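You operate a simulated robot arm through the tools that you are given. There is no shell and no other tool.

You run a simulated robot arm. Do the job below in one go: nothing can be reset, and whatever is moved stays where it is left.

TASK
Set the roller gap to 6 mm on its gauge and lock the take-up again.
Fine: within half a millimetre; green spanner back on the ledge; the drive stays locked out.
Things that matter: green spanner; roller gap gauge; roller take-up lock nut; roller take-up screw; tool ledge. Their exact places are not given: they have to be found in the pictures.

It is judged by the outcome, as a careful person would: the job done as asked, and still so three seconds after it is handed in. It fails if anything else is knocked over, pushed out of place, dropped, spilled or broken.

THE ROBOT
A 7-joint arm with a two-finger parallel gripper on a trunk, on a base that moves. Base frame: it is fixed to the floor where the robot stands at the start and does not move with it; the origin is under the middle of the robot, x ahead of it, y to its left, z up. Readings come in mm, degrees, newtons and seconds.
With the tool pointing down near the work surface it reaches from about 100 to 560 mm from the robot's upright axis, wherever it stands. Its first joint turns from -166.0 to 166.0 degrees. Places, roughly: green spanner [-1750, 1500, 750]; roller gap gauge [-2200, 1500, 1400]; roller take-up lock nut [-2200, 1600, 1100]; roller take-up screw [-2200, 1600, 1200]; tool ledge [-1900, 1500, 800]. Payload 1.57 kg.
Tool frame: the origin (TCP) lies between the finger pads and is the grasp point; the fingertips stand 30 mm ahead of it; z points along the fingers, y is the line along which they close. The gripper opens to 80 mm. The fingers are 17 mm wide and 12 mm thick; the gripper's body (40 by 82 mm) begins 80 mm behind the TCP.
Orientation is that of the tool frame in the base frame, as a unit quaternion [x, y, z, w]. With the fingers straight down and closing along the base's y, the tool's x points along the base's -x, its y along +y and its z along -z.

THE INTERFACE
- The arm moves only by the tool send_rows. Its argument "series" is a list of rows, each an object (a shift or turn left out is 0, a gripper value left out holds the last) with "translation": the shift along the tool's x, y, z in mm, a list of three; "delta_rot": the turn, a rotation vector about the tool's x, y, z in rad, a list of three. In form: [{"translation": [x, y, z], "delta_rot": [rx, ry, rz]}, ...]. A call has 1 to 20 rows; each row shifts and turns the commanded pose from where the row before left it, along the tool's axes as they then stand. "grip" is the finger opening in mm, from 0 to 80, set as the call begins (left out, the last holds). A row lasts 0.2 s, in which the tool goes at most 50 mm and 8.6 degrees; a call with a longer step from one row to the next is refused whole, and so is a gripper value outside its range. A pose out of reach is approached as far as the arm can. The call stops where the force on the tool passes 50 N (or 10 N more than at its start, if that is more) or the arm is blocked; 0.2 s more then pass. The fingers move at their own pace (about 72 mm/s each) and stop on an object; they squeeze with about 26 N. The grip force told is the motor's: it shows also when the fingers shut on nothing. Time passes only in rows, and 0.2 s behind the last, so rows that do not move let the fingers close. It gives the time, the measured TCP pose, the force on the tool (base axes), the opening and the grip force at its end, in the units of the frame above (readings bear some noise), with the torque about the TCP (base axes, N m) and any sound that the robot's microphone picked up.
- Cameras (640 x 400 px; columns grow to the right, rows downward): "scene" is now at [254.4, 10.7, 1565.1]; the picture's right is [0.01, -1.00, 0.00], its down [-0.78, -0.01, -0.62] and it looks along [0.62, 0.01, -0.78] (base axes); focal length 261 px, centre (320, 200). "wrist" rides on the gripper at [72, -7, -122] in the tool frame; the picture's right is [0.09, 1.00, 0.00], its down [-0.84, 0.08, -0.54] and it looks along [-0.54, 0.05, 0.84] (tool axes); focal length 238 px, centre (320, 200).
- snapshot(camera): a new picture of that camera. No time passes.
- lift_body(by): slides the trunk up (or, below 0, down) by that many mm; the arm and the scene camera ride with it, the base frame stays. It gives what a move gives, with no picture.
- base_move(legs): drives the robot by 1 to 6 legs, each [ahead, left, turn to the left] in mm, mm and degrees, along the robot's own axes; the way and the turn of a leg run together, so that a leg with both is an arc; at most 1500 mm and 180 degrees a leg. The arm and the cameras ride along, it lands a little off, and it stops where it bumps. It gives what a move gives.
- turn_head(pan, tilt): turns the head with the scene camera to pan (to the left, within 86 degrees either way) and tilt (down, from -29 to 69), counted from straight ahead of the robot. It gives what a move gives.
- point_at(camera, pixels): for up to 12 pixels [column, row] of the newest picture of that camera ("zoom" is the newest enlarged one), the place [x, y, z] in the base frame of the surface seen there, good to about 2 mm, but the place of the scene camera against the robot may be out by one fixed shift of up to 25 mm in any direction. No time passes.
- zoom(camera, box): a new picture of the part [left, top, right, bottom] of that camera's present view, enlarged. No time passes.
- sign_off(): hands the job in; it is judged then, once.

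Unless the task says otherwise, let go and move clear before handing in.

The tools are called after "Request:" as a command line: name --argument value ..., lists and objects as JSON in quotes. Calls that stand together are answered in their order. send_rows: Moves the arm, as the interface text tells. Its arguments: {"type":"object","properties":{"series":{"type":"array","items":{"type":"object","properties":{"translation":{"type":"array","items":{"type":"number"}},"delta_rot":{"type":"array","items":{"type":"number"}}}}},"grip":{"type":"number"}},"required":["series"]} The other tools are called the same way: lift_body (by) moves the trunk up or down; base_move (legs) drives the base; turn_head (pan, tilt) turns the head that bears the scene camera; snapshot (camera) takes a picture; point_at (camera, pixels) gives the place of the surface under pixels of a picture; zoom (camera, box) takes an enlarged picture of a part of a camera's view; sign_off () hands the job in.

At the start:

```text
time: 0.0
ee_pos: [369.1, -84.0, 1015.8]
ee_rot: [0.0, 1.0, 0.0, -0.001]
force: [0.8, -0.3, 0.1]
moment: [0.01, 0.01, -0.03]
width: 79.8
finger_force: 0.0
trunk travel left (down, up): [-825.0, 165.0]
robot x, y, heading: [-1.4, -2.1, -0.0]
head pan, tilt (commanded): [0.8, 51.7]
```

scene: 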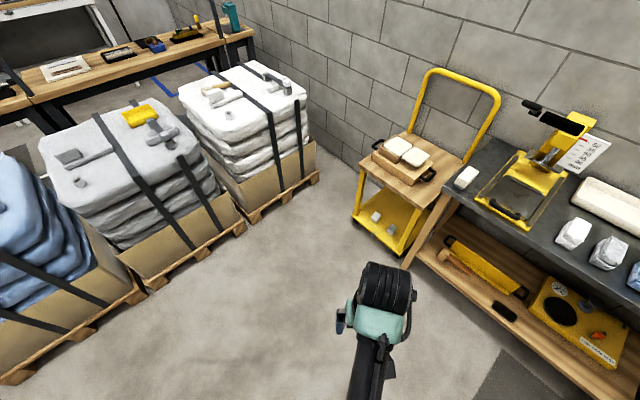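
wrist: 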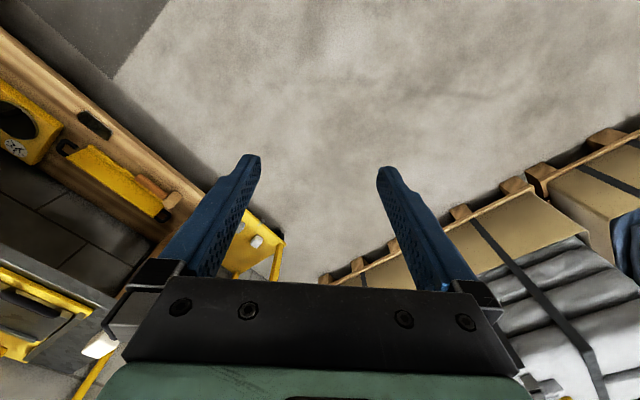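

The scene picture shows pallets, a cart and a bench ahead; the work is behind-left of the robot (around x -2000, y 1500). I'll turn the head to the left to look that way first.

Request:
turn_head --pan 86 --tilt 25

Request:
snapshot --camera "scene"

```text
time: 1.6
ee_pos: [368.8, -82.5, 1017.4]
ee_rot: [0.0, 1.0, 0.0, 0.0]
force: [0.0, -0.5, 0.1]
moment: [0.0, -0.01, -0.03]
width: 79.9
finger_force: 0.2
trunk travel left (down, up): [-825.0, 165.0]
robot x, y, heading: [-0.1, -3.5, 0.0]
head pan, tilt (commanded): [85.9, 25.0]
```

```text
taken
```

scene: 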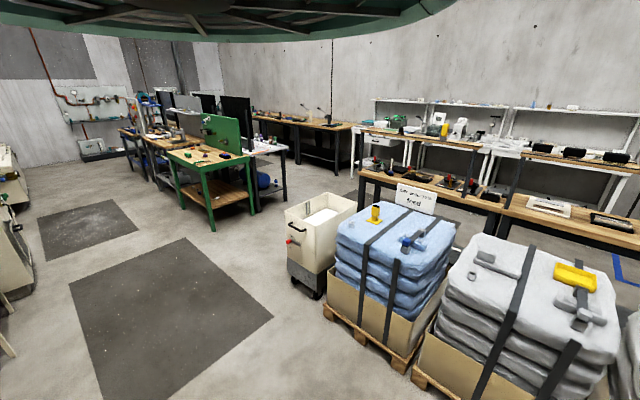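

The view to the left (+y) shows free floor, with some machine at the left edge (columns 0–40). I'll turn the base 140° to the left on the spot to face the work area.

Request:
base_move --legs '[[0, 0, 140]]'

Request:
turn_head --pan 0 --tilt 20

Request:
snapshot --camera "scene"

```text
time: 7.7
ee_pos: [-219.8, 309.8, 1016.1]
ee_rot: [0.934, -0.357, 0.001, 0.0]
force: [0.9, 1.2, 0.4]
moment: [0.03, 0.0, 0.01]
width: 80.3
finger_force: 0.0
trunk travel left (down, up): [-825.0, 165.0]
robot x, y, heading: [0.2, 2.1, 138.1]
head pan, tilt (commanded): [85.9, 25.0]
```

```text
time: 9.3
ee_pos: [-220.3, 309.5, 1017.5]
ee_rot: [0.934, -0.357, 0.0, 0.0]
force: [-0.3, -0.4, 0.1]
moment: [-0.01, 0.0, 0.02]
width: 80.0
finger_force: 0.0
trunk travel left (down, up): [-825.0, 165.0]
robot x, y, heading: [0.6, 2.2, 138.0]
head pan, tilt (commanded): [0.0, 20.0]
```

```text
taken
```

scene: 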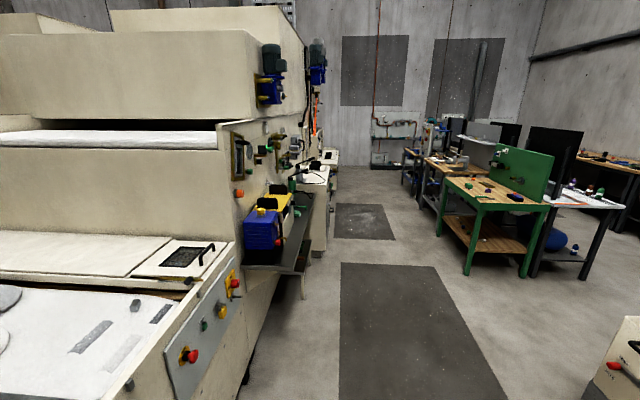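

A big cream machine stands on the left; its side wall with panels, a ledge and small fittings lies around columns 230–330, rows 120–270. I'll zoom in there and get places.

Request:
zoom --camera "scene" --box '[220, 30, 350, 290]'

Request:
point_at --camera "scene" --pixels '[[240, 160], [265, 200], [275, 260], [315, 172], [318, 210], [230, 250], [300, 150], [295, 200], [260, 300], [350, 300], [230, 380], [440, 390]]'

```text
1.54 times, centred on (285, 160) of scene
```

zoom: 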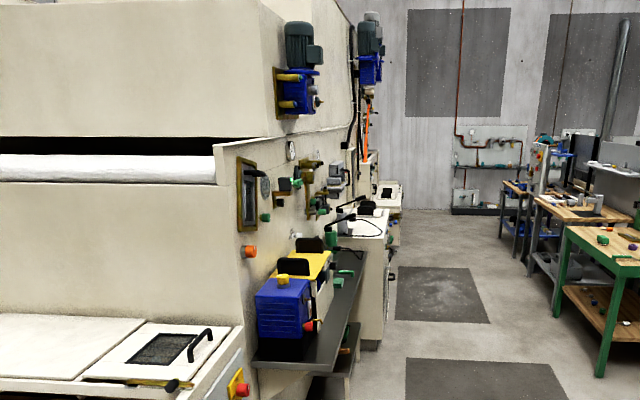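

```text
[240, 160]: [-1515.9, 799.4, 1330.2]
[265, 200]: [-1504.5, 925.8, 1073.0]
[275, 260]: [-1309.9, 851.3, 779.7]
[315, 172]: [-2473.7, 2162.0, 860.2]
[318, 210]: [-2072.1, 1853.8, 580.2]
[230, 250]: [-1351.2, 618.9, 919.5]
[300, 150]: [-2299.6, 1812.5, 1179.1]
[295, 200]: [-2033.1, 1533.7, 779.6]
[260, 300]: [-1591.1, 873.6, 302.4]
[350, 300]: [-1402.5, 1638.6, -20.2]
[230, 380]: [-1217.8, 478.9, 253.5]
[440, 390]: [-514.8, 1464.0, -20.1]
```

The side wall runs about along the robot's heading; the ledge's front edge is about 280 mm left of the robot's line. Before driving I'll check the floor to the right for clearance.

Request:
point_at --camera "scene" --pixels '[[600, 385], [630, 330], [500, 330], [530, 290], [470, 270], [440, 230], [520, 190], [380, 370], [340, 165], [310, 185], [302, 270], [300, 297]]'

Request:
turn_head --pan 0 --tilt 55

Request:
snapshot --camera "scene"

```text
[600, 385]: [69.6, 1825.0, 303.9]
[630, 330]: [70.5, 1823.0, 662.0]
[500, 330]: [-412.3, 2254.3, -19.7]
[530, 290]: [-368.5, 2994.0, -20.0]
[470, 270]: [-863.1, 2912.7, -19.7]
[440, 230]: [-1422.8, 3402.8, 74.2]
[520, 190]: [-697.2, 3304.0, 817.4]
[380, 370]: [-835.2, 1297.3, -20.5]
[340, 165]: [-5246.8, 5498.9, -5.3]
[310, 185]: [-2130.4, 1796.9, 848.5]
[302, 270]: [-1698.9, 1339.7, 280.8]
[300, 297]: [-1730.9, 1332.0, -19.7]
```

```text
time: 10.3
ee_pos: [-219.9, 308.7, 1017.5]
ee_rot: [0.934, -0.357, 0.0, 0.0]
force: [0.1, 0.9, -0.5]
moment: [0.03, -0.04, -0.04]
width: 79.7
finger_force: 0.0
trunk travel left (down, up): [-825.0, 165.0]
robot x, y, heading: [1.8, 1.4, 138.0]
head pan, tilt (commanded): [0.0, 55.0]
```

```text
taken
```

scene: 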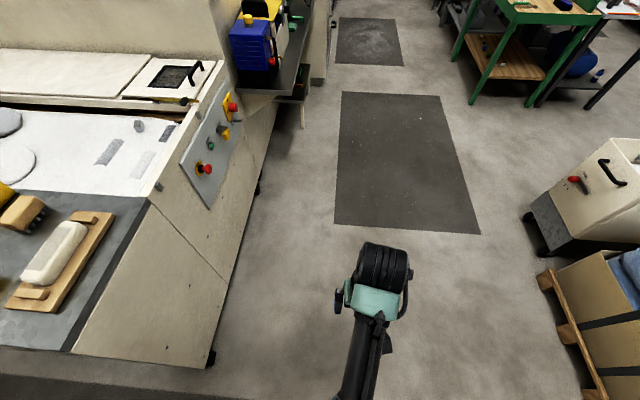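

The lane ahead is clear (machine on the left, bins on the right). I'll drive forward and slightly right, then look at the machine's side.

Request:
base_move --legs '[[1300, -350, 0]]'

Request:
turn_head --pan 60 --tilt 20

Request:
snapshot --camera "scene"

```text
time: 17.2
ee_pos: [-966.5, 1463.1, 1016.6]
ee_rot: [0.932, -0.363, 0.0, 0.0]
force: [0.7, -0.7, -0.5]
moment: [0.02, -0.01, 0.02]
width: 79.7
finger_force: 0.0
trunk travel left (down, up): [-825.0, 165.0]
robot x, y, heading: [-747.1, 1153.1, 137.6]
head pan, tilt (commanded): [0.0, 55.0]
```

```text
time: 18.5
ee_pos: [-964.6, 1462.1, 1018.2]
ee_rot: [0.932, -0.363, 0.0, -0.001]
force: [-0.2, 0.4, 0.2]
moment: [-0.02, 0.01, -0.02]
width: 80.1
finger_force: 0.1
trunk travel left (down, up): [-825.0, 165.0]
robot x, y, heading: [-749.2, 1150.9, 137.2]
head pan, tilt (commanded): [60.0, 20.0]
```

```text
taken
```

scene: 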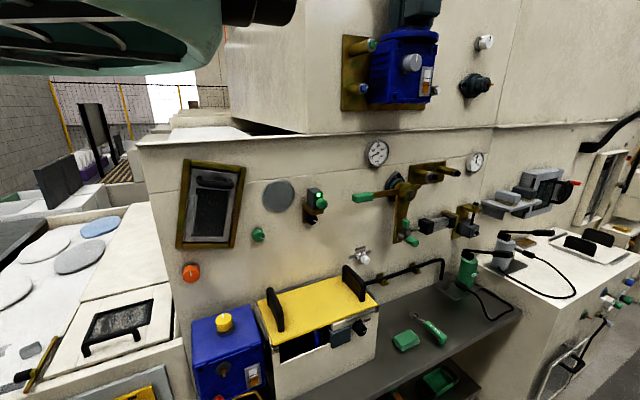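

Now the side wall is in view: the green spanner seems to lie on the grey ledge at about (430,330), and fittings at (400,190), (435,220), (540,190). I'll zoom in on these.

Request:
zoom --camera "scene" --box '[330, 120, 510, 270]'

Request:
zoom --camera "scene" --box '[360, 250, 540, 400]'

Request:
zoom --camera "scene" --box '[460, 130, 640, 280]'

Request:
point_at --camera "scene" --pixels '[[430, 330], [405, 340], [377, 153], [477, 160], [395, 190], [437, 222], [360, 196], [300, 230], [470, 270], [540, 190], [360, 254], [410, 370]]'

```text
2.67 times, centred on (420, 195) of scene
```

zoom: 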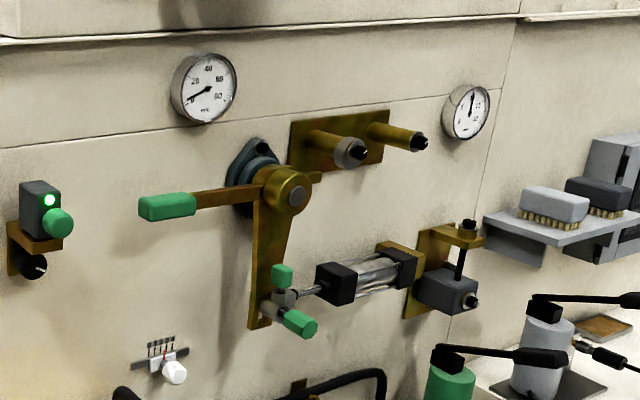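

```text
2.67 times, centred on (450, 325) of scene
```

zoom: 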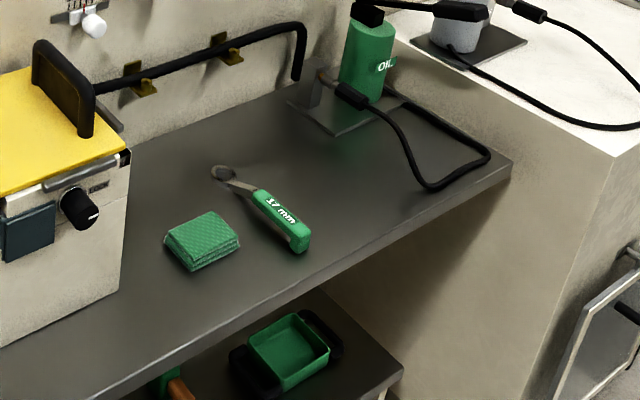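

```text
2.67 times, centred on (550, 205) of scene
```

zoom: 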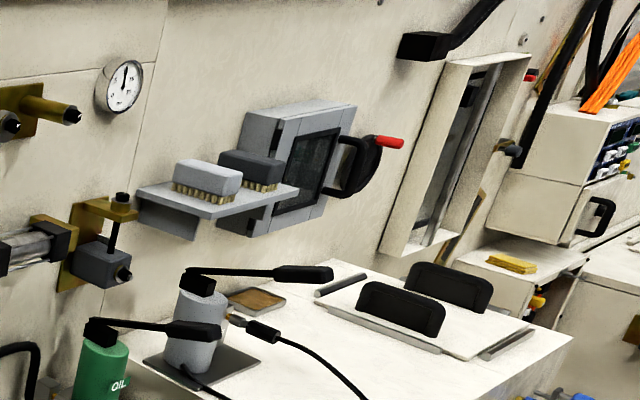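

```text
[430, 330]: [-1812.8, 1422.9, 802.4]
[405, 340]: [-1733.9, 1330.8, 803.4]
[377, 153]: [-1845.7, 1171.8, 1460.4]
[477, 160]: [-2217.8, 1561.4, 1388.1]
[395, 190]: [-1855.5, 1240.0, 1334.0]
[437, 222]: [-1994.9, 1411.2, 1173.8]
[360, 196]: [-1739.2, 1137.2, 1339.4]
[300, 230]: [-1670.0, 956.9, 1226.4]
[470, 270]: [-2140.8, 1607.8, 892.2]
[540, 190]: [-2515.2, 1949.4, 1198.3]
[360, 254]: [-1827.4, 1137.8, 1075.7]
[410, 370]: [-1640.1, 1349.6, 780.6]
```

The gauge near (-2218,1561,1388) at (477,160) is the roller gap gauge; the bracket at (465,230) with the vertical bolt is the take-up, and the 17 mm green-handled ring spanner lies on the ledge at (430,330). I'll drive along the wall and turn to face it, keeping clear.

Request:
base_move --legs '[[1150, 60, 0], [0, 0, 86]]'

Request:
turn_head --pan 0 --tilt 35

Request:
snapshot --camera "scene"

```text
time: 28.1
ee_pos: [-1940.6, 1665.6, 1017.5]
ee_rot: [0.918, 0.397, 0.0, 0.0]
force: [-0.1, -0.1, -0.3]
moment: [0.0, 0.01, 0.01]
width: 79.8
finger_force: 0.0
trunk travel left (down, up): [-825.0, 165.0]
robot x, y, heading: [-1628.2, 1880.0, -132.9]
head pan, tilt (commanded): [60.0, 20.0]
```

```text
time: 29.4
ee_pos: [-1941.7, 1664.6, 1017.4]
ee_rot: [0.918, 0.397, 0.0, -0.001]
force: [0.8, -0.8, 0.5]
moment: [0.0, 0.02, 0.01]
width: 80.3
finger_force: 0.0
trunk travel left (down, up): [-825.0, 165.0]
robot x, y, heading: [-1626.2, 1882.4, -133.1]
head pan, tilt (commanded): [0.0, 35.0]
```

```text
taken
```

scene: 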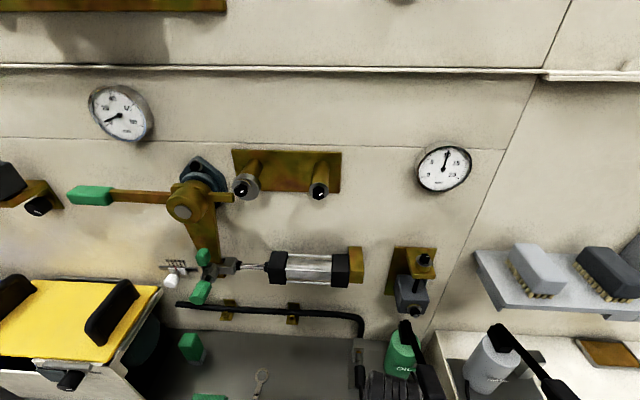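

Request:
zoom --camera "scene" --box '[360, 220, 460, 330]'

Request:
zoom --camera "scene" --box '[410, 135, 480, 200]'

Request:
zoom --camera "scene" --box '[80, 70, 170, 150]'

Request:
zoom --camera "scene" --box '[140, 230, 360, 400]'

Request:
point_at --camera "scene" --pixels '[[424, 259], [414, 292], [413, 262], [400, 262], [444, 168], [120, 112], [320, 268], [262, 378], [195, 345], [402, 350], [416, 255], [412, 310]]'

```text
3.64 times, centred on (410, 275) of scene
```

zoom: 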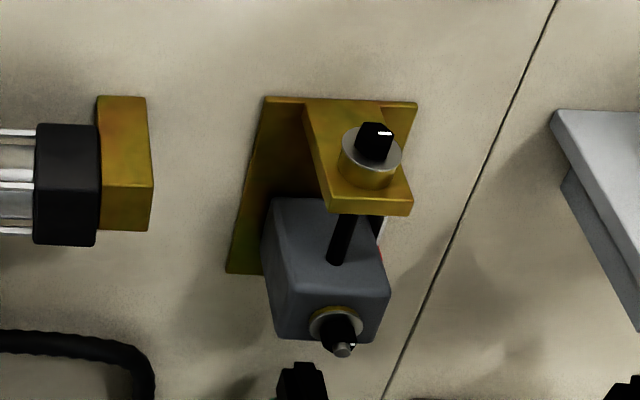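

```text
6.15 times, centred on (445, 168) of scene
```

zoom: 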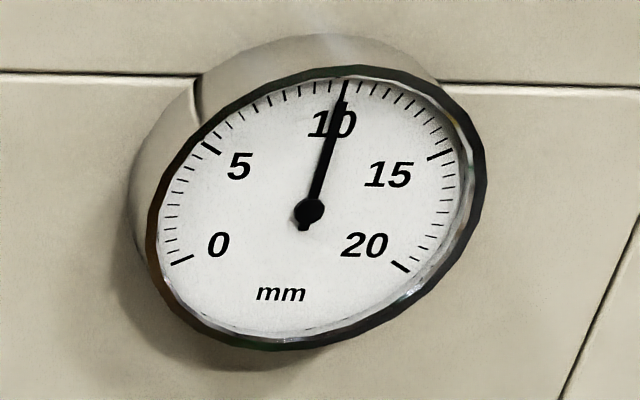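

```text
5.00 times, centred on (125, 110) of scene
```

zoom: 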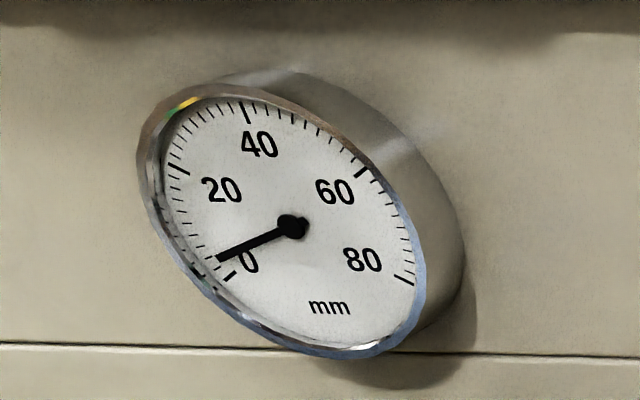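

```text
2.35 times, centred on (250, 315) of scene
```

zoom: 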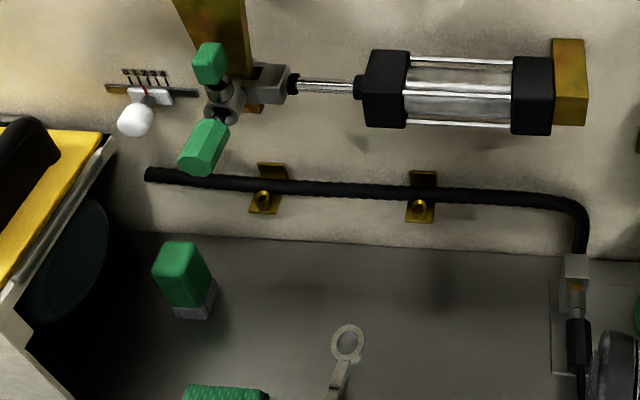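

```text
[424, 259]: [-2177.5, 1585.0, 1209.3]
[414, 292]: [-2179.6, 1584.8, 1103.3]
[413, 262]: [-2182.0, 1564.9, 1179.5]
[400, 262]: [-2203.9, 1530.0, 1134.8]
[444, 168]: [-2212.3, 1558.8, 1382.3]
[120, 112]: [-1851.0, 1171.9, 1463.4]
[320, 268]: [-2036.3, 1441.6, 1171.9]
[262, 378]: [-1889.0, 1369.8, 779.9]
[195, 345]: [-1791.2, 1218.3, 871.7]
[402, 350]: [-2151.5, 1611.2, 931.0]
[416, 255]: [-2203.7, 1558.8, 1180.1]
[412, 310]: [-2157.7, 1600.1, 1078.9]
```

The gap gauge reads about 10.3 mm. The take-up has a vertical hex screw on the top bracket at (424,259) and a horizontal lock nut on a stud on the block's front at (412,310). I'll measure the wall and look down at the ledge with the spanner.

Request:
point_at --camera "scene" --pixels '[[60, 240], [380, 200], [600, 130], [520, 140], [300, 120], [130, 270], [330, 380], [300, 340], [360, 345], [550, 360], [350, 275], [290, 215]]'

Request:
turn_head --pan 0 --tilt 62

Request:
snapshot --camera "scene"

Request:
snapshot --camera "wrist"

```text
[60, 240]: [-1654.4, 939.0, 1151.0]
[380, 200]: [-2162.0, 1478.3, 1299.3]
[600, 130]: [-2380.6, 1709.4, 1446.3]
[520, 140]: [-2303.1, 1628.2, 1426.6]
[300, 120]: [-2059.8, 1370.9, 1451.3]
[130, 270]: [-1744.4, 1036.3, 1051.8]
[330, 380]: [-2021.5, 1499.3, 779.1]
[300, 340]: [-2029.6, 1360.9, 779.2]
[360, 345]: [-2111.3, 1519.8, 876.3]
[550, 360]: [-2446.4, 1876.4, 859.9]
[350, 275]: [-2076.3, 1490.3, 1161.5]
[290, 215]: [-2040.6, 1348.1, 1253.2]
```

```text
time: 30.3
ee_pos: [-1940.3, 1664.3, 1016.8]
ee_rot: [0.918, 0.397, 0.0, 0.0]
force: [-0.5, 0.2, 0.5]
moment: [-0.02, 0.01, -0.01]
width: 80.1
finger_force: 0.0
trunk travel left (down, up): [-825.0, 165.0]
robot x, y, heading: [-1629.6, 1879.7, -133.1]
head pan, tilt (commanded): [0.0, 62.0]
```

```text
taken
```

scene: 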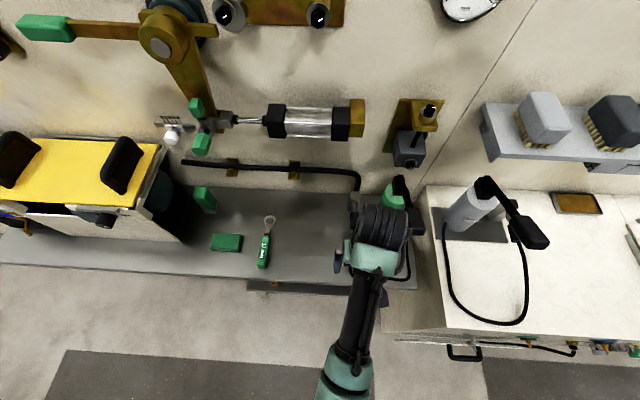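

```text
taken
```

wrist: 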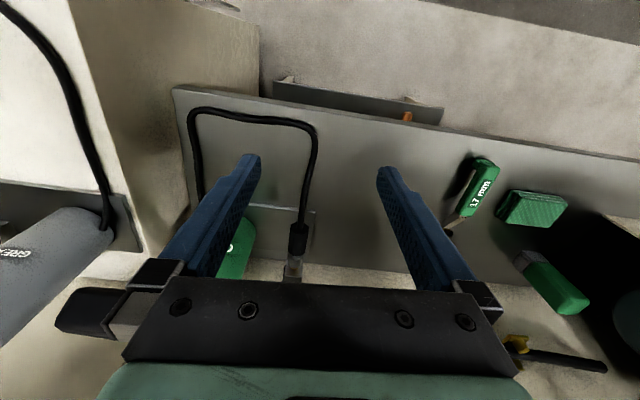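

Both cameras see the spanner now (scene (265,240), wrist (480,185)). I'll compare their readings to find the scene camera's shift and zoom on the spanner.

Request:
point_at --camera "scene" --pixels '[[263, 250], [268, 222], [213, 237], [243, 237], [243, 249], [202, 198], [300, 250], [414, 272], [430, 110], [410, 155], [352, 200], [433, 190]]'

Request:
point_at --camera "wrist" --pixels '[[480, 185], [535, 205], [500, 193], [567, 198], [560, 290], [455, 220], [340, 220], [440, 125], [300, 270], [180, 90], [292, 265], [260, 97]]'

Request:
zoom --camera "wrist" --box '[420, 130, 620, 330]'

Request:
zoom --camera "scene" --box '[180, 160, 320, 290]'

Request:
zoom --camera "scene" --box '[370, 80, 460, 180]'

```text
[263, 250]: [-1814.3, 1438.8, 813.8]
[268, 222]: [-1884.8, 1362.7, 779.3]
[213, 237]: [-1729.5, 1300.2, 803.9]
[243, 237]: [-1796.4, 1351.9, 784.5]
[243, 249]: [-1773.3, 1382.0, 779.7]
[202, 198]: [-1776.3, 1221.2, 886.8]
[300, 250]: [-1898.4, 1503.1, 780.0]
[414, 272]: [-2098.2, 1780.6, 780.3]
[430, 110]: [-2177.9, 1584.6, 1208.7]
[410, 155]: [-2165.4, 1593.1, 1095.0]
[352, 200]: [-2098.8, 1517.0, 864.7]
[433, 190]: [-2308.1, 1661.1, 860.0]
```

```text
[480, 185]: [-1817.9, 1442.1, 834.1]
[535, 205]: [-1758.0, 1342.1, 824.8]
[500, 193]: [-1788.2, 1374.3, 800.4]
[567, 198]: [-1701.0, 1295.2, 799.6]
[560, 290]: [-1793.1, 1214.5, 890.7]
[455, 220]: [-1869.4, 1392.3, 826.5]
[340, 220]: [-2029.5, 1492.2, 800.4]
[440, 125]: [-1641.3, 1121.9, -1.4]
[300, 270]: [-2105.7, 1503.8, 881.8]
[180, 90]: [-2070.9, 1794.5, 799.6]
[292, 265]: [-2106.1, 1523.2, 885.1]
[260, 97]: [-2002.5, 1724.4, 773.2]
```

```text
2.00 times, centred on (520, 230) of wrist
```

zoom: 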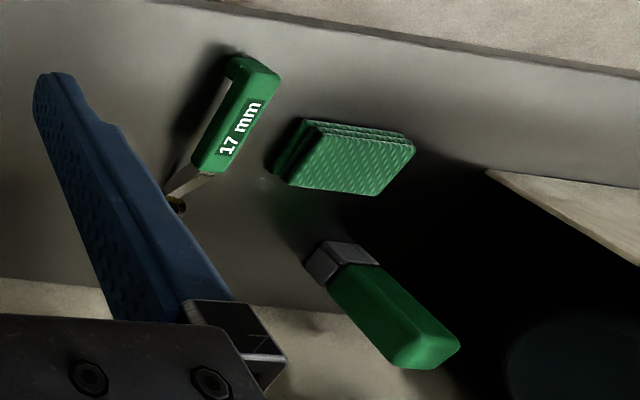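

```text
3.08 times, centred on (250, 225) of scene
```

zoom: 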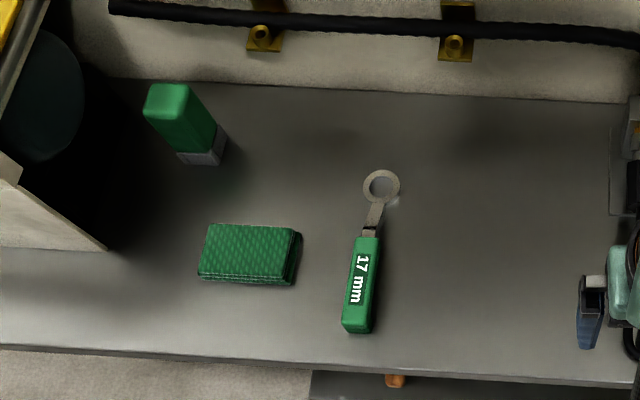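

```text
4.00 times, centred on (415, 130) of scene
```

zoom: 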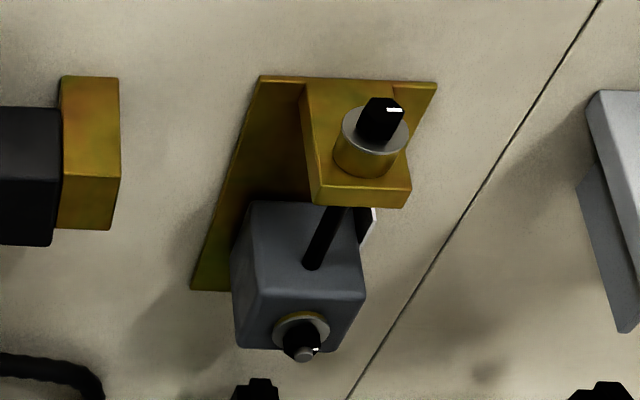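

The scene camera reads about 20 mm low in z; the ledge top is at z≈800, the spanner handle stands about 34 mm tall, and its ring lies toward the wall. I'll check obstacles above the spanner (green knobs at (200,140)) before moving over it.

Request:
point_at --camera "scene" --pixels '[[197, 105], [201, 143], [172, 135], [212, 125], [240, 120], [290, 120], [340, 122], [232, 167], [293, 170], [357, 110], [160, 45], [45, 28]]'

```text
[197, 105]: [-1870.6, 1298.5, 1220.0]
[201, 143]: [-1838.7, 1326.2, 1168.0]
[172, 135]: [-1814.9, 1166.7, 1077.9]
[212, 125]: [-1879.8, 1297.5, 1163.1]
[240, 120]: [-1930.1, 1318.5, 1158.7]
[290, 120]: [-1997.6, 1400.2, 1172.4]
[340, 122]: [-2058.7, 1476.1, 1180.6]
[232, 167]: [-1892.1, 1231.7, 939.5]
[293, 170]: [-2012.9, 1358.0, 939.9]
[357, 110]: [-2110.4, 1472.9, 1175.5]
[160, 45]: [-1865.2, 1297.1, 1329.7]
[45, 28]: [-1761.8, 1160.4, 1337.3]
```

The nearest knob is about 95 mm behind the spanner handle and higher up, so the hover spot is clear. I'll move the gripper over to hover above the spanner handle.

Request:
send_rows --series '[{"translation": [-6, 31, 0]}, {"translation": [-6, 31, 0]}, {"translation": [-6, 31, 8]}, {"translation": [-6, 31, 12]}, {"translation": [-6, 30, 15]}, {"translation": [-6, 30, 15]}, {"translation": [-6, 30, 15]}, {"translation": [-6, 30, 15]}]'

Request:
snapshot --camera "wrist"

Request:
snapshot --camera "scene"

```text
time: 32.1
ee_pos: [-1796.6, 1460.0, 934.2]
ee_rot: [0.918, 0.397, 0.0, -0.001]
force: [-0.4, 0.8, -0.4]
moment: [0.01, -0.01, 0.0]
width: 79.9
finger_force: 0.1
trunk travel left (down, up): [-825.0, 165.0]
robot x, y, heading: [-1624.8, 1882.9, -133.2]
head pan, tilt (commanded): [0.0, 62.0]
```

```text
taken
```

wrist: 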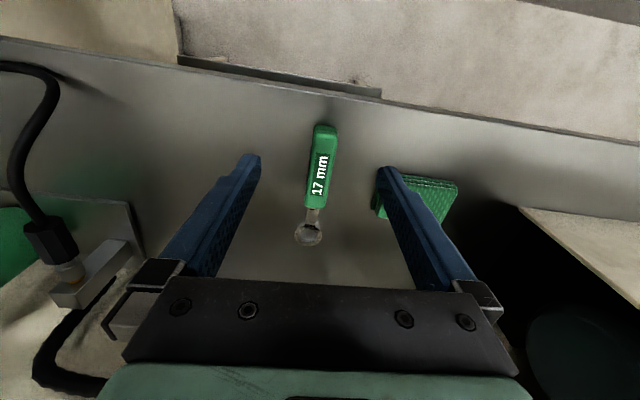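

```text
taken
```

scene: 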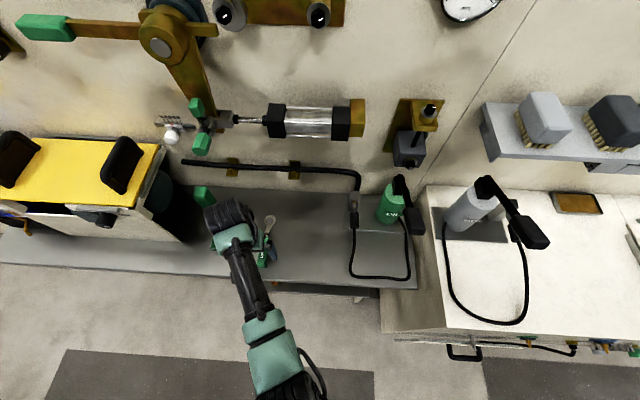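

The spanner is well in view between the fingers (handle (320,165), ring (310,233)). I'll zoom and measure it with the wrist camera.

Request:
zoom --camera "wrist" --box '[260, 110, 380, 260]'

Request:
point_at --camera "wrist" --pixels '[[325, 128], [320, 150], [316, 195], [314, 215], [309, 233], [309, 223], [300, 232], [319, 232], [309, 242], [337, 150], [305, 195], [280, 200]]'

```text
2.67 times, centred on (320, 185) of wrist
```

zoom: 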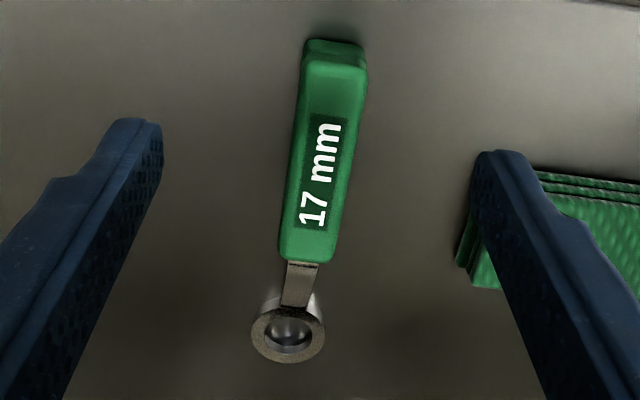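

```text
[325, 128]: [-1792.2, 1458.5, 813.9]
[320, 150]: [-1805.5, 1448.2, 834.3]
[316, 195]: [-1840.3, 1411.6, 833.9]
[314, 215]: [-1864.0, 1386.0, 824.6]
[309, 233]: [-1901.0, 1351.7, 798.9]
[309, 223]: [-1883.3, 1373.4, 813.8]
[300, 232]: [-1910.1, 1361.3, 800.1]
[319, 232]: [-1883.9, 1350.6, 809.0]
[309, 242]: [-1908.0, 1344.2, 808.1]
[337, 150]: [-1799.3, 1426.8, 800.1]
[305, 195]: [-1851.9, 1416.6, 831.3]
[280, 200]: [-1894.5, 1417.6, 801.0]
```

The ring seems to sit lower than the handle (cranked spanner). I'll sample more points on the zoomed picture to understand its shape.

Request:
point_at --camera "zoom" --pixels '[[303, 268], [300, 285], [296, 303], [258, 330], [319, 330], [288, 357], [285, 313], [288, 335], [310, 245], [340, 55], [335, 42], [350, 100]]'

Request:
zoom --camera "scene" --box '[230, 200, 300, 280]'

```text
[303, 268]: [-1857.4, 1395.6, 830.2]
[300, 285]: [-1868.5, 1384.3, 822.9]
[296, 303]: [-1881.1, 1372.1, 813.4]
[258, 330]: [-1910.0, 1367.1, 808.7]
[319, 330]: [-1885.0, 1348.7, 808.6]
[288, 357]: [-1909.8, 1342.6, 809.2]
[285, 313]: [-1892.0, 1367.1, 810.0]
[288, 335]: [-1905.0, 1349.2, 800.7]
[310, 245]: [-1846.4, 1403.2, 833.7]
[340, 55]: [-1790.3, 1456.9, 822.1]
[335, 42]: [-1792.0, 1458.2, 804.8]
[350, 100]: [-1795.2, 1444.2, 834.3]
```

```text
5.00 times, centred on (265, 240) of scene
```

zoom: 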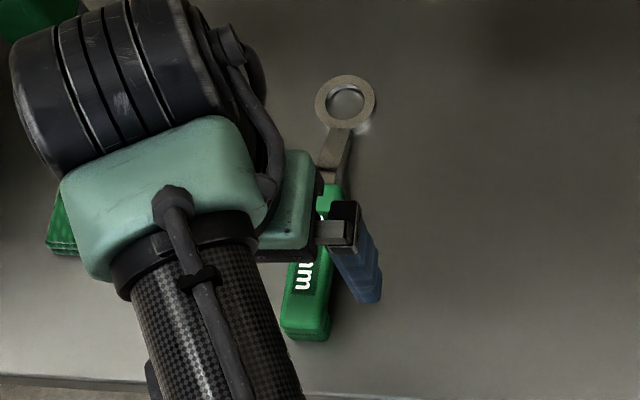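

The spanner: ring z≈800–809 centred near (-1898,1357), handle about 20 mm wide and 34 mm tall, centre near (-1819,1430), axis at 43°. I'll align over the handle, narrow the fingers to 50 mm to miss the green cloth, and come down partway.

Request:
send_rows --series '[{"translation": [-12, 2, 0], "delta_rot": [0, 0, 0.03]}, {"translation": [-12, 1, 0], "delta_rot": [0, 0, 0.033]}, {"translation": [-13, 1, 0]}, {"translation": [0, 0, 20]}, {"translation": [0, 0, 20]}, {"translation": [0, 0, 10]}, {"translation": [0, 0, 0]}]' --grip 50

Request:
snapshot --camera "wrist"

```text
time: 33.7
ee_pos: [-1820.7, 1435.4, 887.5]
ee_rot: [0.929, 0.369, 0.0, 0.0]
force: [0.1, -0.2, 0.2]
moment: [-0.02, -0.01, -0.02]
width: 50.2
finger_force: 0.1
trunk travel left (down, up): [-825.0, 165.0]
robot x, y, heading: [-1630.6, 1883.6, -132.9]
head pan, tilt (commanded): [0.0, 62.0]
```

```text
taken
```

wrist: 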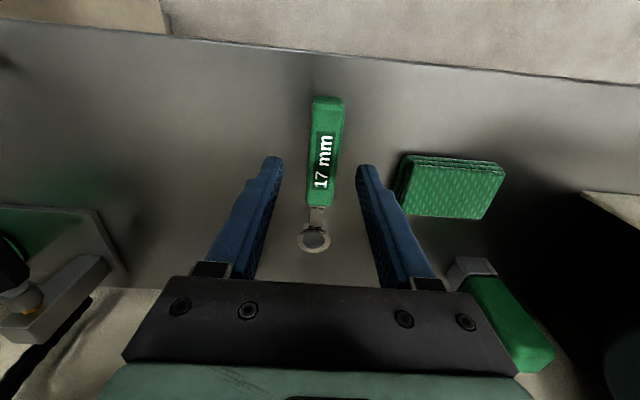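

The handle is between the fingers. I'll verify the handle's centre and ring position again from this closer view.

Request:
point_at --camera "wrist" --pixels '[[327, 110], [322, 160], [320, 195], [316, 215], [304, 240], [326, 240], [314, 249], [313, 231], [314, 240], [311, 150], [340, 150], [310, 185]]'

Request:
zoom --camera "wrist" --box '[260, 80, 380, 270]'

```text
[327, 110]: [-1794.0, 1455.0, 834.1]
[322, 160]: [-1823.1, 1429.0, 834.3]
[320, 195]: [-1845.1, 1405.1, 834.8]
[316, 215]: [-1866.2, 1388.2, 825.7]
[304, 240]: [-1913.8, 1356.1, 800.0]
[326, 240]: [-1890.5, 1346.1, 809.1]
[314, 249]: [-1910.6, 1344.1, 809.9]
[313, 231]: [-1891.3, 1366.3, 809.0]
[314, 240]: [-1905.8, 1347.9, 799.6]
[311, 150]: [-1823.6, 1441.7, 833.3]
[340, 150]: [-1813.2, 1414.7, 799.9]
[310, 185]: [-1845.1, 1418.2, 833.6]
```

```text
2.11 times, centred on (320, 175) of wrist
```

zoom: 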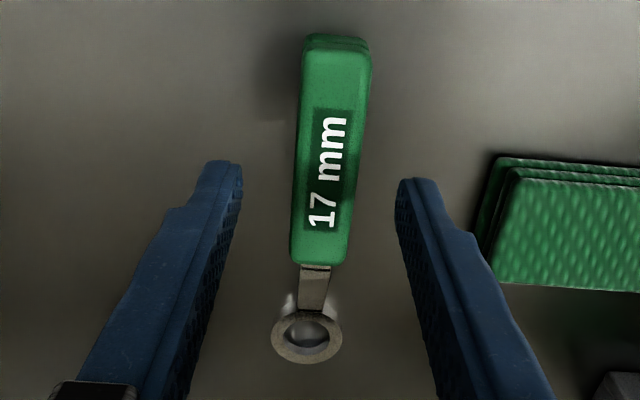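

The handle's axis is about 3 mm off along the closing line; I'll correct it, descend to z≈835 and close on the handle.

Request:
send_rows --series '[{"translation": [-3, 1.5, 10]}, {"translation": [-2, 1.5, 12]}, {"translation": [0, 0, 12]}, {"translation": [0, 0, 10]}, {"translation": [0, 0, 8]}, {"translation": [0, 0, 0]}]'

Request:
snapshot --camera "wrist"

```text
time: 35.1
ee_pos: [-1820.2, 1427.9, 834.5]
ee_rot: [0.929, 0.37, -0.001, 0.001]
force: [-0.1, -0.3, -0.3]
moment: [0.03, -0.01, 0.01]
width: 50.2
finger_force: 0.0
trunk travel left (down, up): [-825.0, 165.0]
robot x, y, heading: [-1632.7, 1877.5, -133.1]
head pan, tilt (commanded): [0.0, 62.0]
```

```text
taken
```

wrist: 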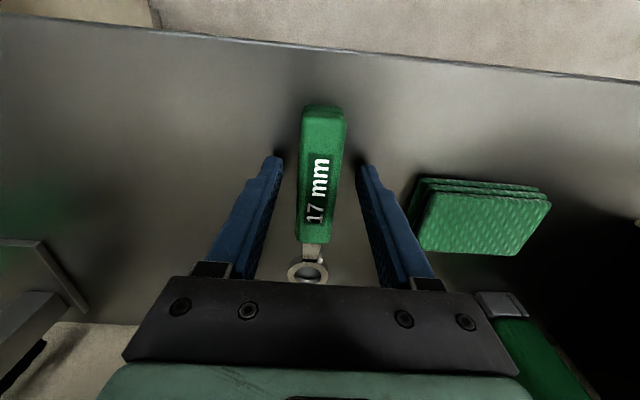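

Handle sits centred between the fingertips. Closing the gripper.

Request:
send_rows --series '[{"translation": [0, 0, 0]}, {"translation": [0, 0, 0]}, {"translation": [0, 0, 0]}, {"translation": [0, 0, 0]}]' --grip 0

Request:
snapshot --camera "wrist"

```text
time: 36.1
ee_pos: [-1820.1, 1429.0, 835.8]
ee_rot: [0.929, 0.369, 0.0, 0.0]
force: [0.7, 0.7, 0.0]
moment: [-0.02, 0.01, 0.03]
width: 24.0
finger_force: 26.8
trunk travel left (down, up): [-825.0, 165.0]
robot x, y, heading: [-1625.7, 1879.1, -133.0]
head pan, tilt (commanded): [0.0, 62.0]
```

```text
taken
```

wrist: 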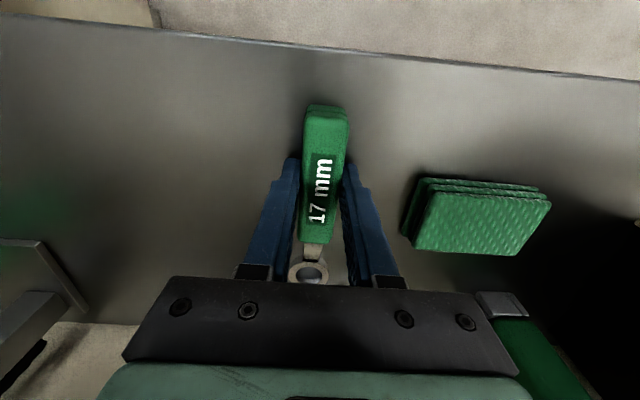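

The spanner handle is gripped (24 mm, 26.8 N). I'll lift straight up, then back off from the wall.

Request:
send_rows --series '[{"translation": [0, 0, -5]}, {"translation": [0, 0, -10]}, {"translation": [0, 0, -20]}, {"translation": [0, 0, -30]}, {"translation": [0, 0, -30]}, {"translation": [15, 0, -30]}, {"translation": [25, 0, -20]}, {"translation": [25, 0, -10]}, {"translation": [20, 0, 0]}, {"translation": [0, 0, 0]}]'

Request:
snapshot --camera "wrist"

Request:
snapshot --camera "scene"

```text
time: 38.3
ee_pos: [-1760.2, 1484.9, 991.6]
ee_rot: [0.929, 0.369, 0.0, 0.0]
force: [-0.6, 0.1, -1.8]
moment: [0.0, -0.01, 0.0]
width: 24.1
finger_force: 26.5
trunk travel left (down, up): [-825.0, 165.0]
robot x, y, heading: [-1628.4, 1875.7, -133.4]
head pan, tilt (commanded): [0.0, 62.0]
```

```text
taken
```

wrist: 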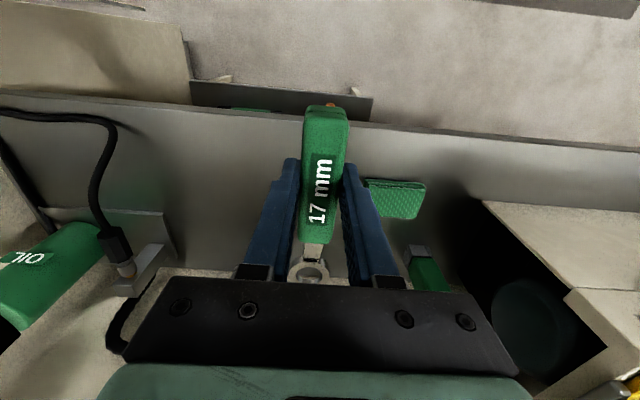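

```text
taken
```

scene: 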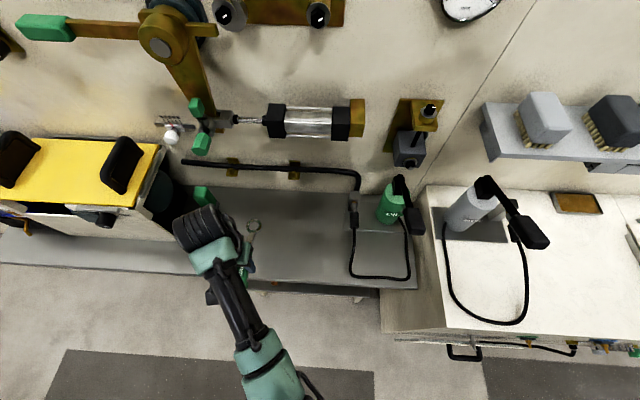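

The spanner is lifted and held. I'll slide it to the right toward the take-up, then start tilting the tool toward the wall.

Request:
send_rows --series '[{"translation": [-6, -30, -8]}, {"translation": [-6, -30, -8]}, {"translation": [-6, -30, -8]}, {"translation": [-6, -30, -8]}, {"translation": [-6, -30, -8]}, {"translation": [-6, -30, -8]}, {"translation": [0, 0, 0], "delta_rot": [0, -0.131, 0]}, {"translation": [0, 0, 0], "delta_rot": [0, -0.131, 0]}, {"translation": [0, 0, 0], "delta_rot": [0, -0.131, 0]}, {"translation": [0, 0, 0], "delta_rot": [0, -0.131, 0]}, {"translation": [0, 0, 0], "delta_rot": [0, -0.131, 0]}, {"translation": [0, 0, 0], "delta_rot": [0, -0.131, 0]}]'

Request:
snapshot --camera "scene"

Request:
snapshot --camera "wrist"

```text
time: 40.9
ee_pos: [-1907.2, 1575.7, 1041.2]
ee_rot: [0.859, 0.339, -0.358, 0.141]
force: [0.8, 0.3, -0.7]
moment: [0.02, -0.05, 0.05]
width: 24.2
finger_force: 25.9
out of reach, approached as far as the arm can: row 6
trunk travel left (down, up): [-825.0, 165.0]
robot x, y, heading: [-1625.0, 1880.5, -133.1]
head pan, tilt (commanded): [0.0, 62.0]
```

```text
taken
```

scene: 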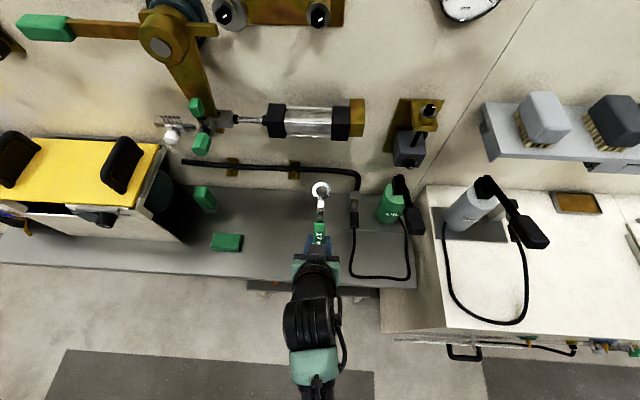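

```text
taken
```

wrist: 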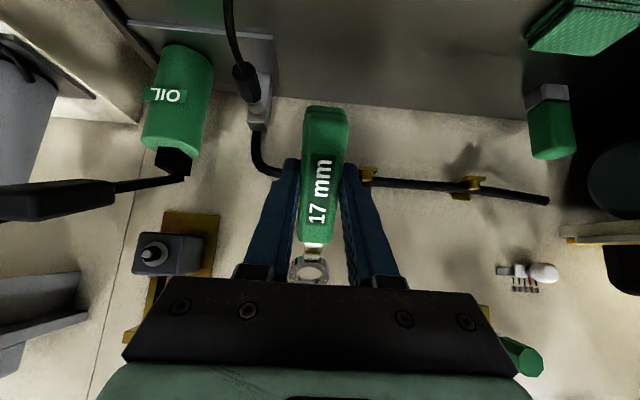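

The spanner is now tilted at 45° with the take-up visible at the left of the wrist view (150,250). I'll continue tilting to horizontal.

Request:
send_rows --series '[{"translation": [0, 0, 0], "delta_rot": [0, -0.131, 0]}, {"translation": [0, 0, 0], "delta_rot": [0, -0.131, 0]}, {"translation": [0, 0, 0], "delta_rot": [0, -0.131, 0]}, {"translation": [0, 0, 0], "delta_rot": [0, -0.131, 0]}, {"translation": [0, 0, 0], "delta_rot": [0, -0.131, 0]}, {"translation": [0, 0, 0], "delta_rot": [0, -0.131, 0]}, {"translation": [0, 0, 0]}]'

Request:
snapshot --camera "scene"

Request:
snapshot --camera "wrist"

```text
time: 42.5
ee_pos: [-1907.6, 1577.5, 1040.9]
ee_rot: [-0.656, -0.261, 0.658, -0.262]
force: [-1.1, -0.1, -0.3]
moment: [-0.03, -0.02, 0.01]
width: 24.2
finger_force: 25.7
trunk travel left (down, up): [-825.0, 165.0]
robot x, y, heading: [-1628.5, 1878.7, -133.1]
head pan, tilt (commanded): [0.0, 62.0]
```

```text
taken
```

scene: 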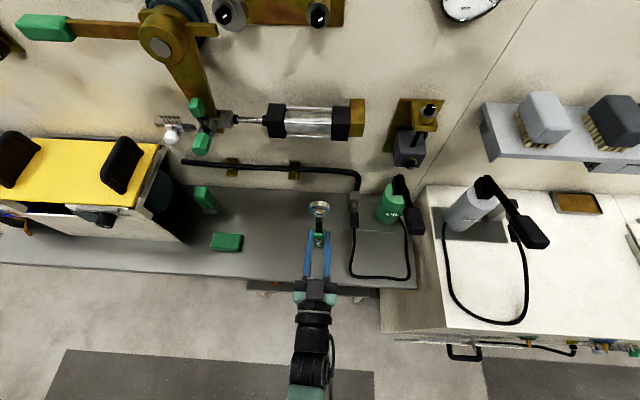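

```text
taken
```

wrist: 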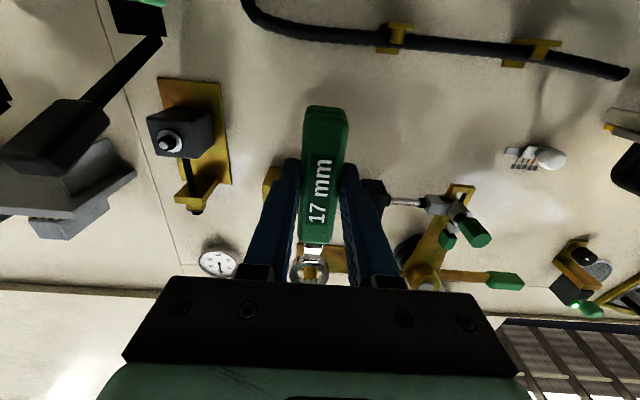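

The tool now points at the wall; the take-up with its lock nut is at wrist (170,140). I'll zoom in and measure it.

Request:
zoom --camera "wrist" --box '[120, 60, 260, 290]'

Request:
point_at --camera "wrist" --pixels '[[168, 143], [158, 140], [195, 208], [195, 190], [215, 262], [215, 150], [190, 185], [185, 120], [100, 100], [300, 265], [395, 200], [215, 120]]'

```text
1.74 times, centred on (190, 175) of wrist
```

zoom: 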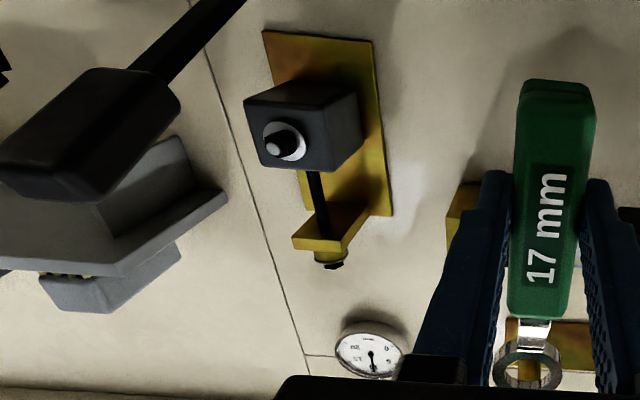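

```text
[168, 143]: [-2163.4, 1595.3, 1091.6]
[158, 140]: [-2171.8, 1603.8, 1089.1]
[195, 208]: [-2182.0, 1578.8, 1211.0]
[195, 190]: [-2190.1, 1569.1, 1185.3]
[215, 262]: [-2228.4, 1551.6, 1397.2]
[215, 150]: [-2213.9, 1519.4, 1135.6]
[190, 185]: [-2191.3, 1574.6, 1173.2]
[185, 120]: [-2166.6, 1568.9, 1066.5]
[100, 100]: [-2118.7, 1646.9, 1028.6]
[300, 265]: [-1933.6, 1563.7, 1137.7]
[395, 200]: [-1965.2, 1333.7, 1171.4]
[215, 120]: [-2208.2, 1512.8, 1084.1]
```

Tool heading matches the wall normal well. The oil can's black lever sits below the nut, so I'll measure how far it sticks out before choosing the spanner's swing.

Request:
zoom --camera "scene" --box '[330, 130, 450, 290]'

Request:
point_at --camera "scene" --pixels '[[398, 180], [405, 195], [410, 215], [416, 232], [390, 205], [412, 205], [422, 215], [378, 205], [354, 205], [405, 265], [440, 240], [486, 185]]'

```text
2.50 times, centred on (390, 210) of scene
```

zoom: 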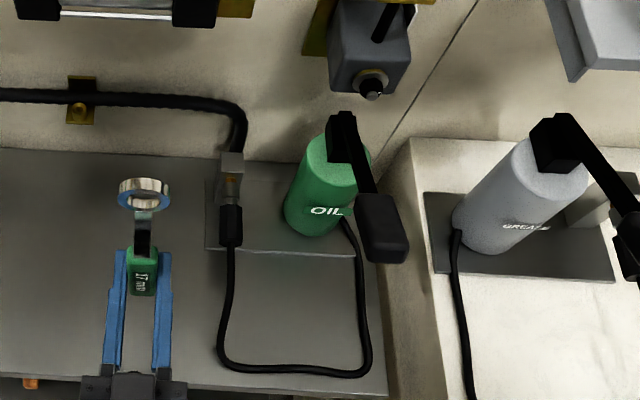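

```text
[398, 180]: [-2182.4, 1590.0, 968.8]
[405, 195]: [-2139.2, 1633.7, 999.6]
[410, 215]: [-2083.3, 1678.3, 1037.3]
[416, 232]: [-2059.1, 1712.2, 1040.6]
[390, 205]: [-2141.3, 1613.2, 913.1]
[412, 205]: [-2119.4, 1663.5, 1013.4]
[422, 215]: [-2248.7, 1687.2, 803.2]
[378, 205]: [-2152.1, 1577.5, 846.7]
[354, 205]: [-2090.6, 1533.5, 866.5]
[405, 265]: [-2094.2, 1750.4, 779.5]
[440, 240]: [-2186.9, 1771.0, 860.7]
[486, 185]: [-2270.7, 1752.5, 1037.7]
```

The oil can's lever rises to z≈1060 right below the nut, so the handle must stay to the left of the nut. I'll raise the tool to nut height and roll it 90° so the ring points right and the handle left.

Request:
send_rows --series '[{"translation": [-20, 0, 0]}, {"translation": [-25, 0, 0]}, {"translation": [-25, 0, 0]}, {"translation": [0, 0, 0], "delta_rot": [0, 0, 0.131]}, {"translation": [0, 0, 0], "delta_rot": [0, 0, 0.131]}, {"translation": [0, 0, 0], "delta_rot": [0, 0, 0.131]}, {"translation": [0, 0, 0], "delta_rot": [0, 0, 0.131]}, {"translation": [0, 0, 0], "delta_rot": [0, 0, 0.131]}, {"translation": [0, 0, 0], "delta_rot": [0, 0, 0.131]}, {"translation": [0, 0, 0], "delta_rot": [0, 0, 0.131]}, {"translation": [0, 0, 0], "delta_rot": [0, 0, 0.131]}, {"translation": [0, 0, 0], "delta_rot": [0, 0, 0.131]}, {"translation": [0, 0, 0], "delta_rot": [0, 0, 0.131]}, {"translation": [0, 0, 0], "delta_rot": [0, 0, 0.131]}, {"translation": [0, 0, 0], "delta_rot": [0, 0, 0.13]}, {"translation": [0, 0, 0]}]'

Request:
snapshot --camera "wrist"

Request:
snapshot --camera "scene"

```text
time: 45.9
ee_pos: [-1907.4, 1575.6, 1111.9]
ee_rot: [0.648, -0.281, -0.28, 0.65]
force: [-0.1, -0.2, -2.1]
moment: [-0.02, -0.03, 0.02]
width: 24.2
finger_force: 26.1
trunk travel left (down, up): [-825.0, 165.0]
robot x, y, heading: [-1627.9, 1882.3, -133.1]
head pan, tilt (commanded): [0.0, 62.0]
```

```text
taken
```

wrist: 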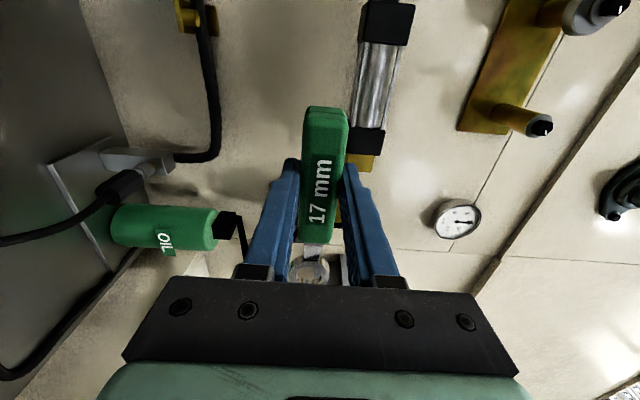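

```text
taken
```

scene: 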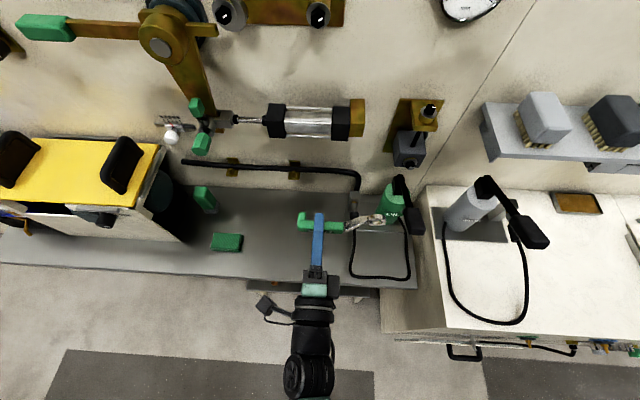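

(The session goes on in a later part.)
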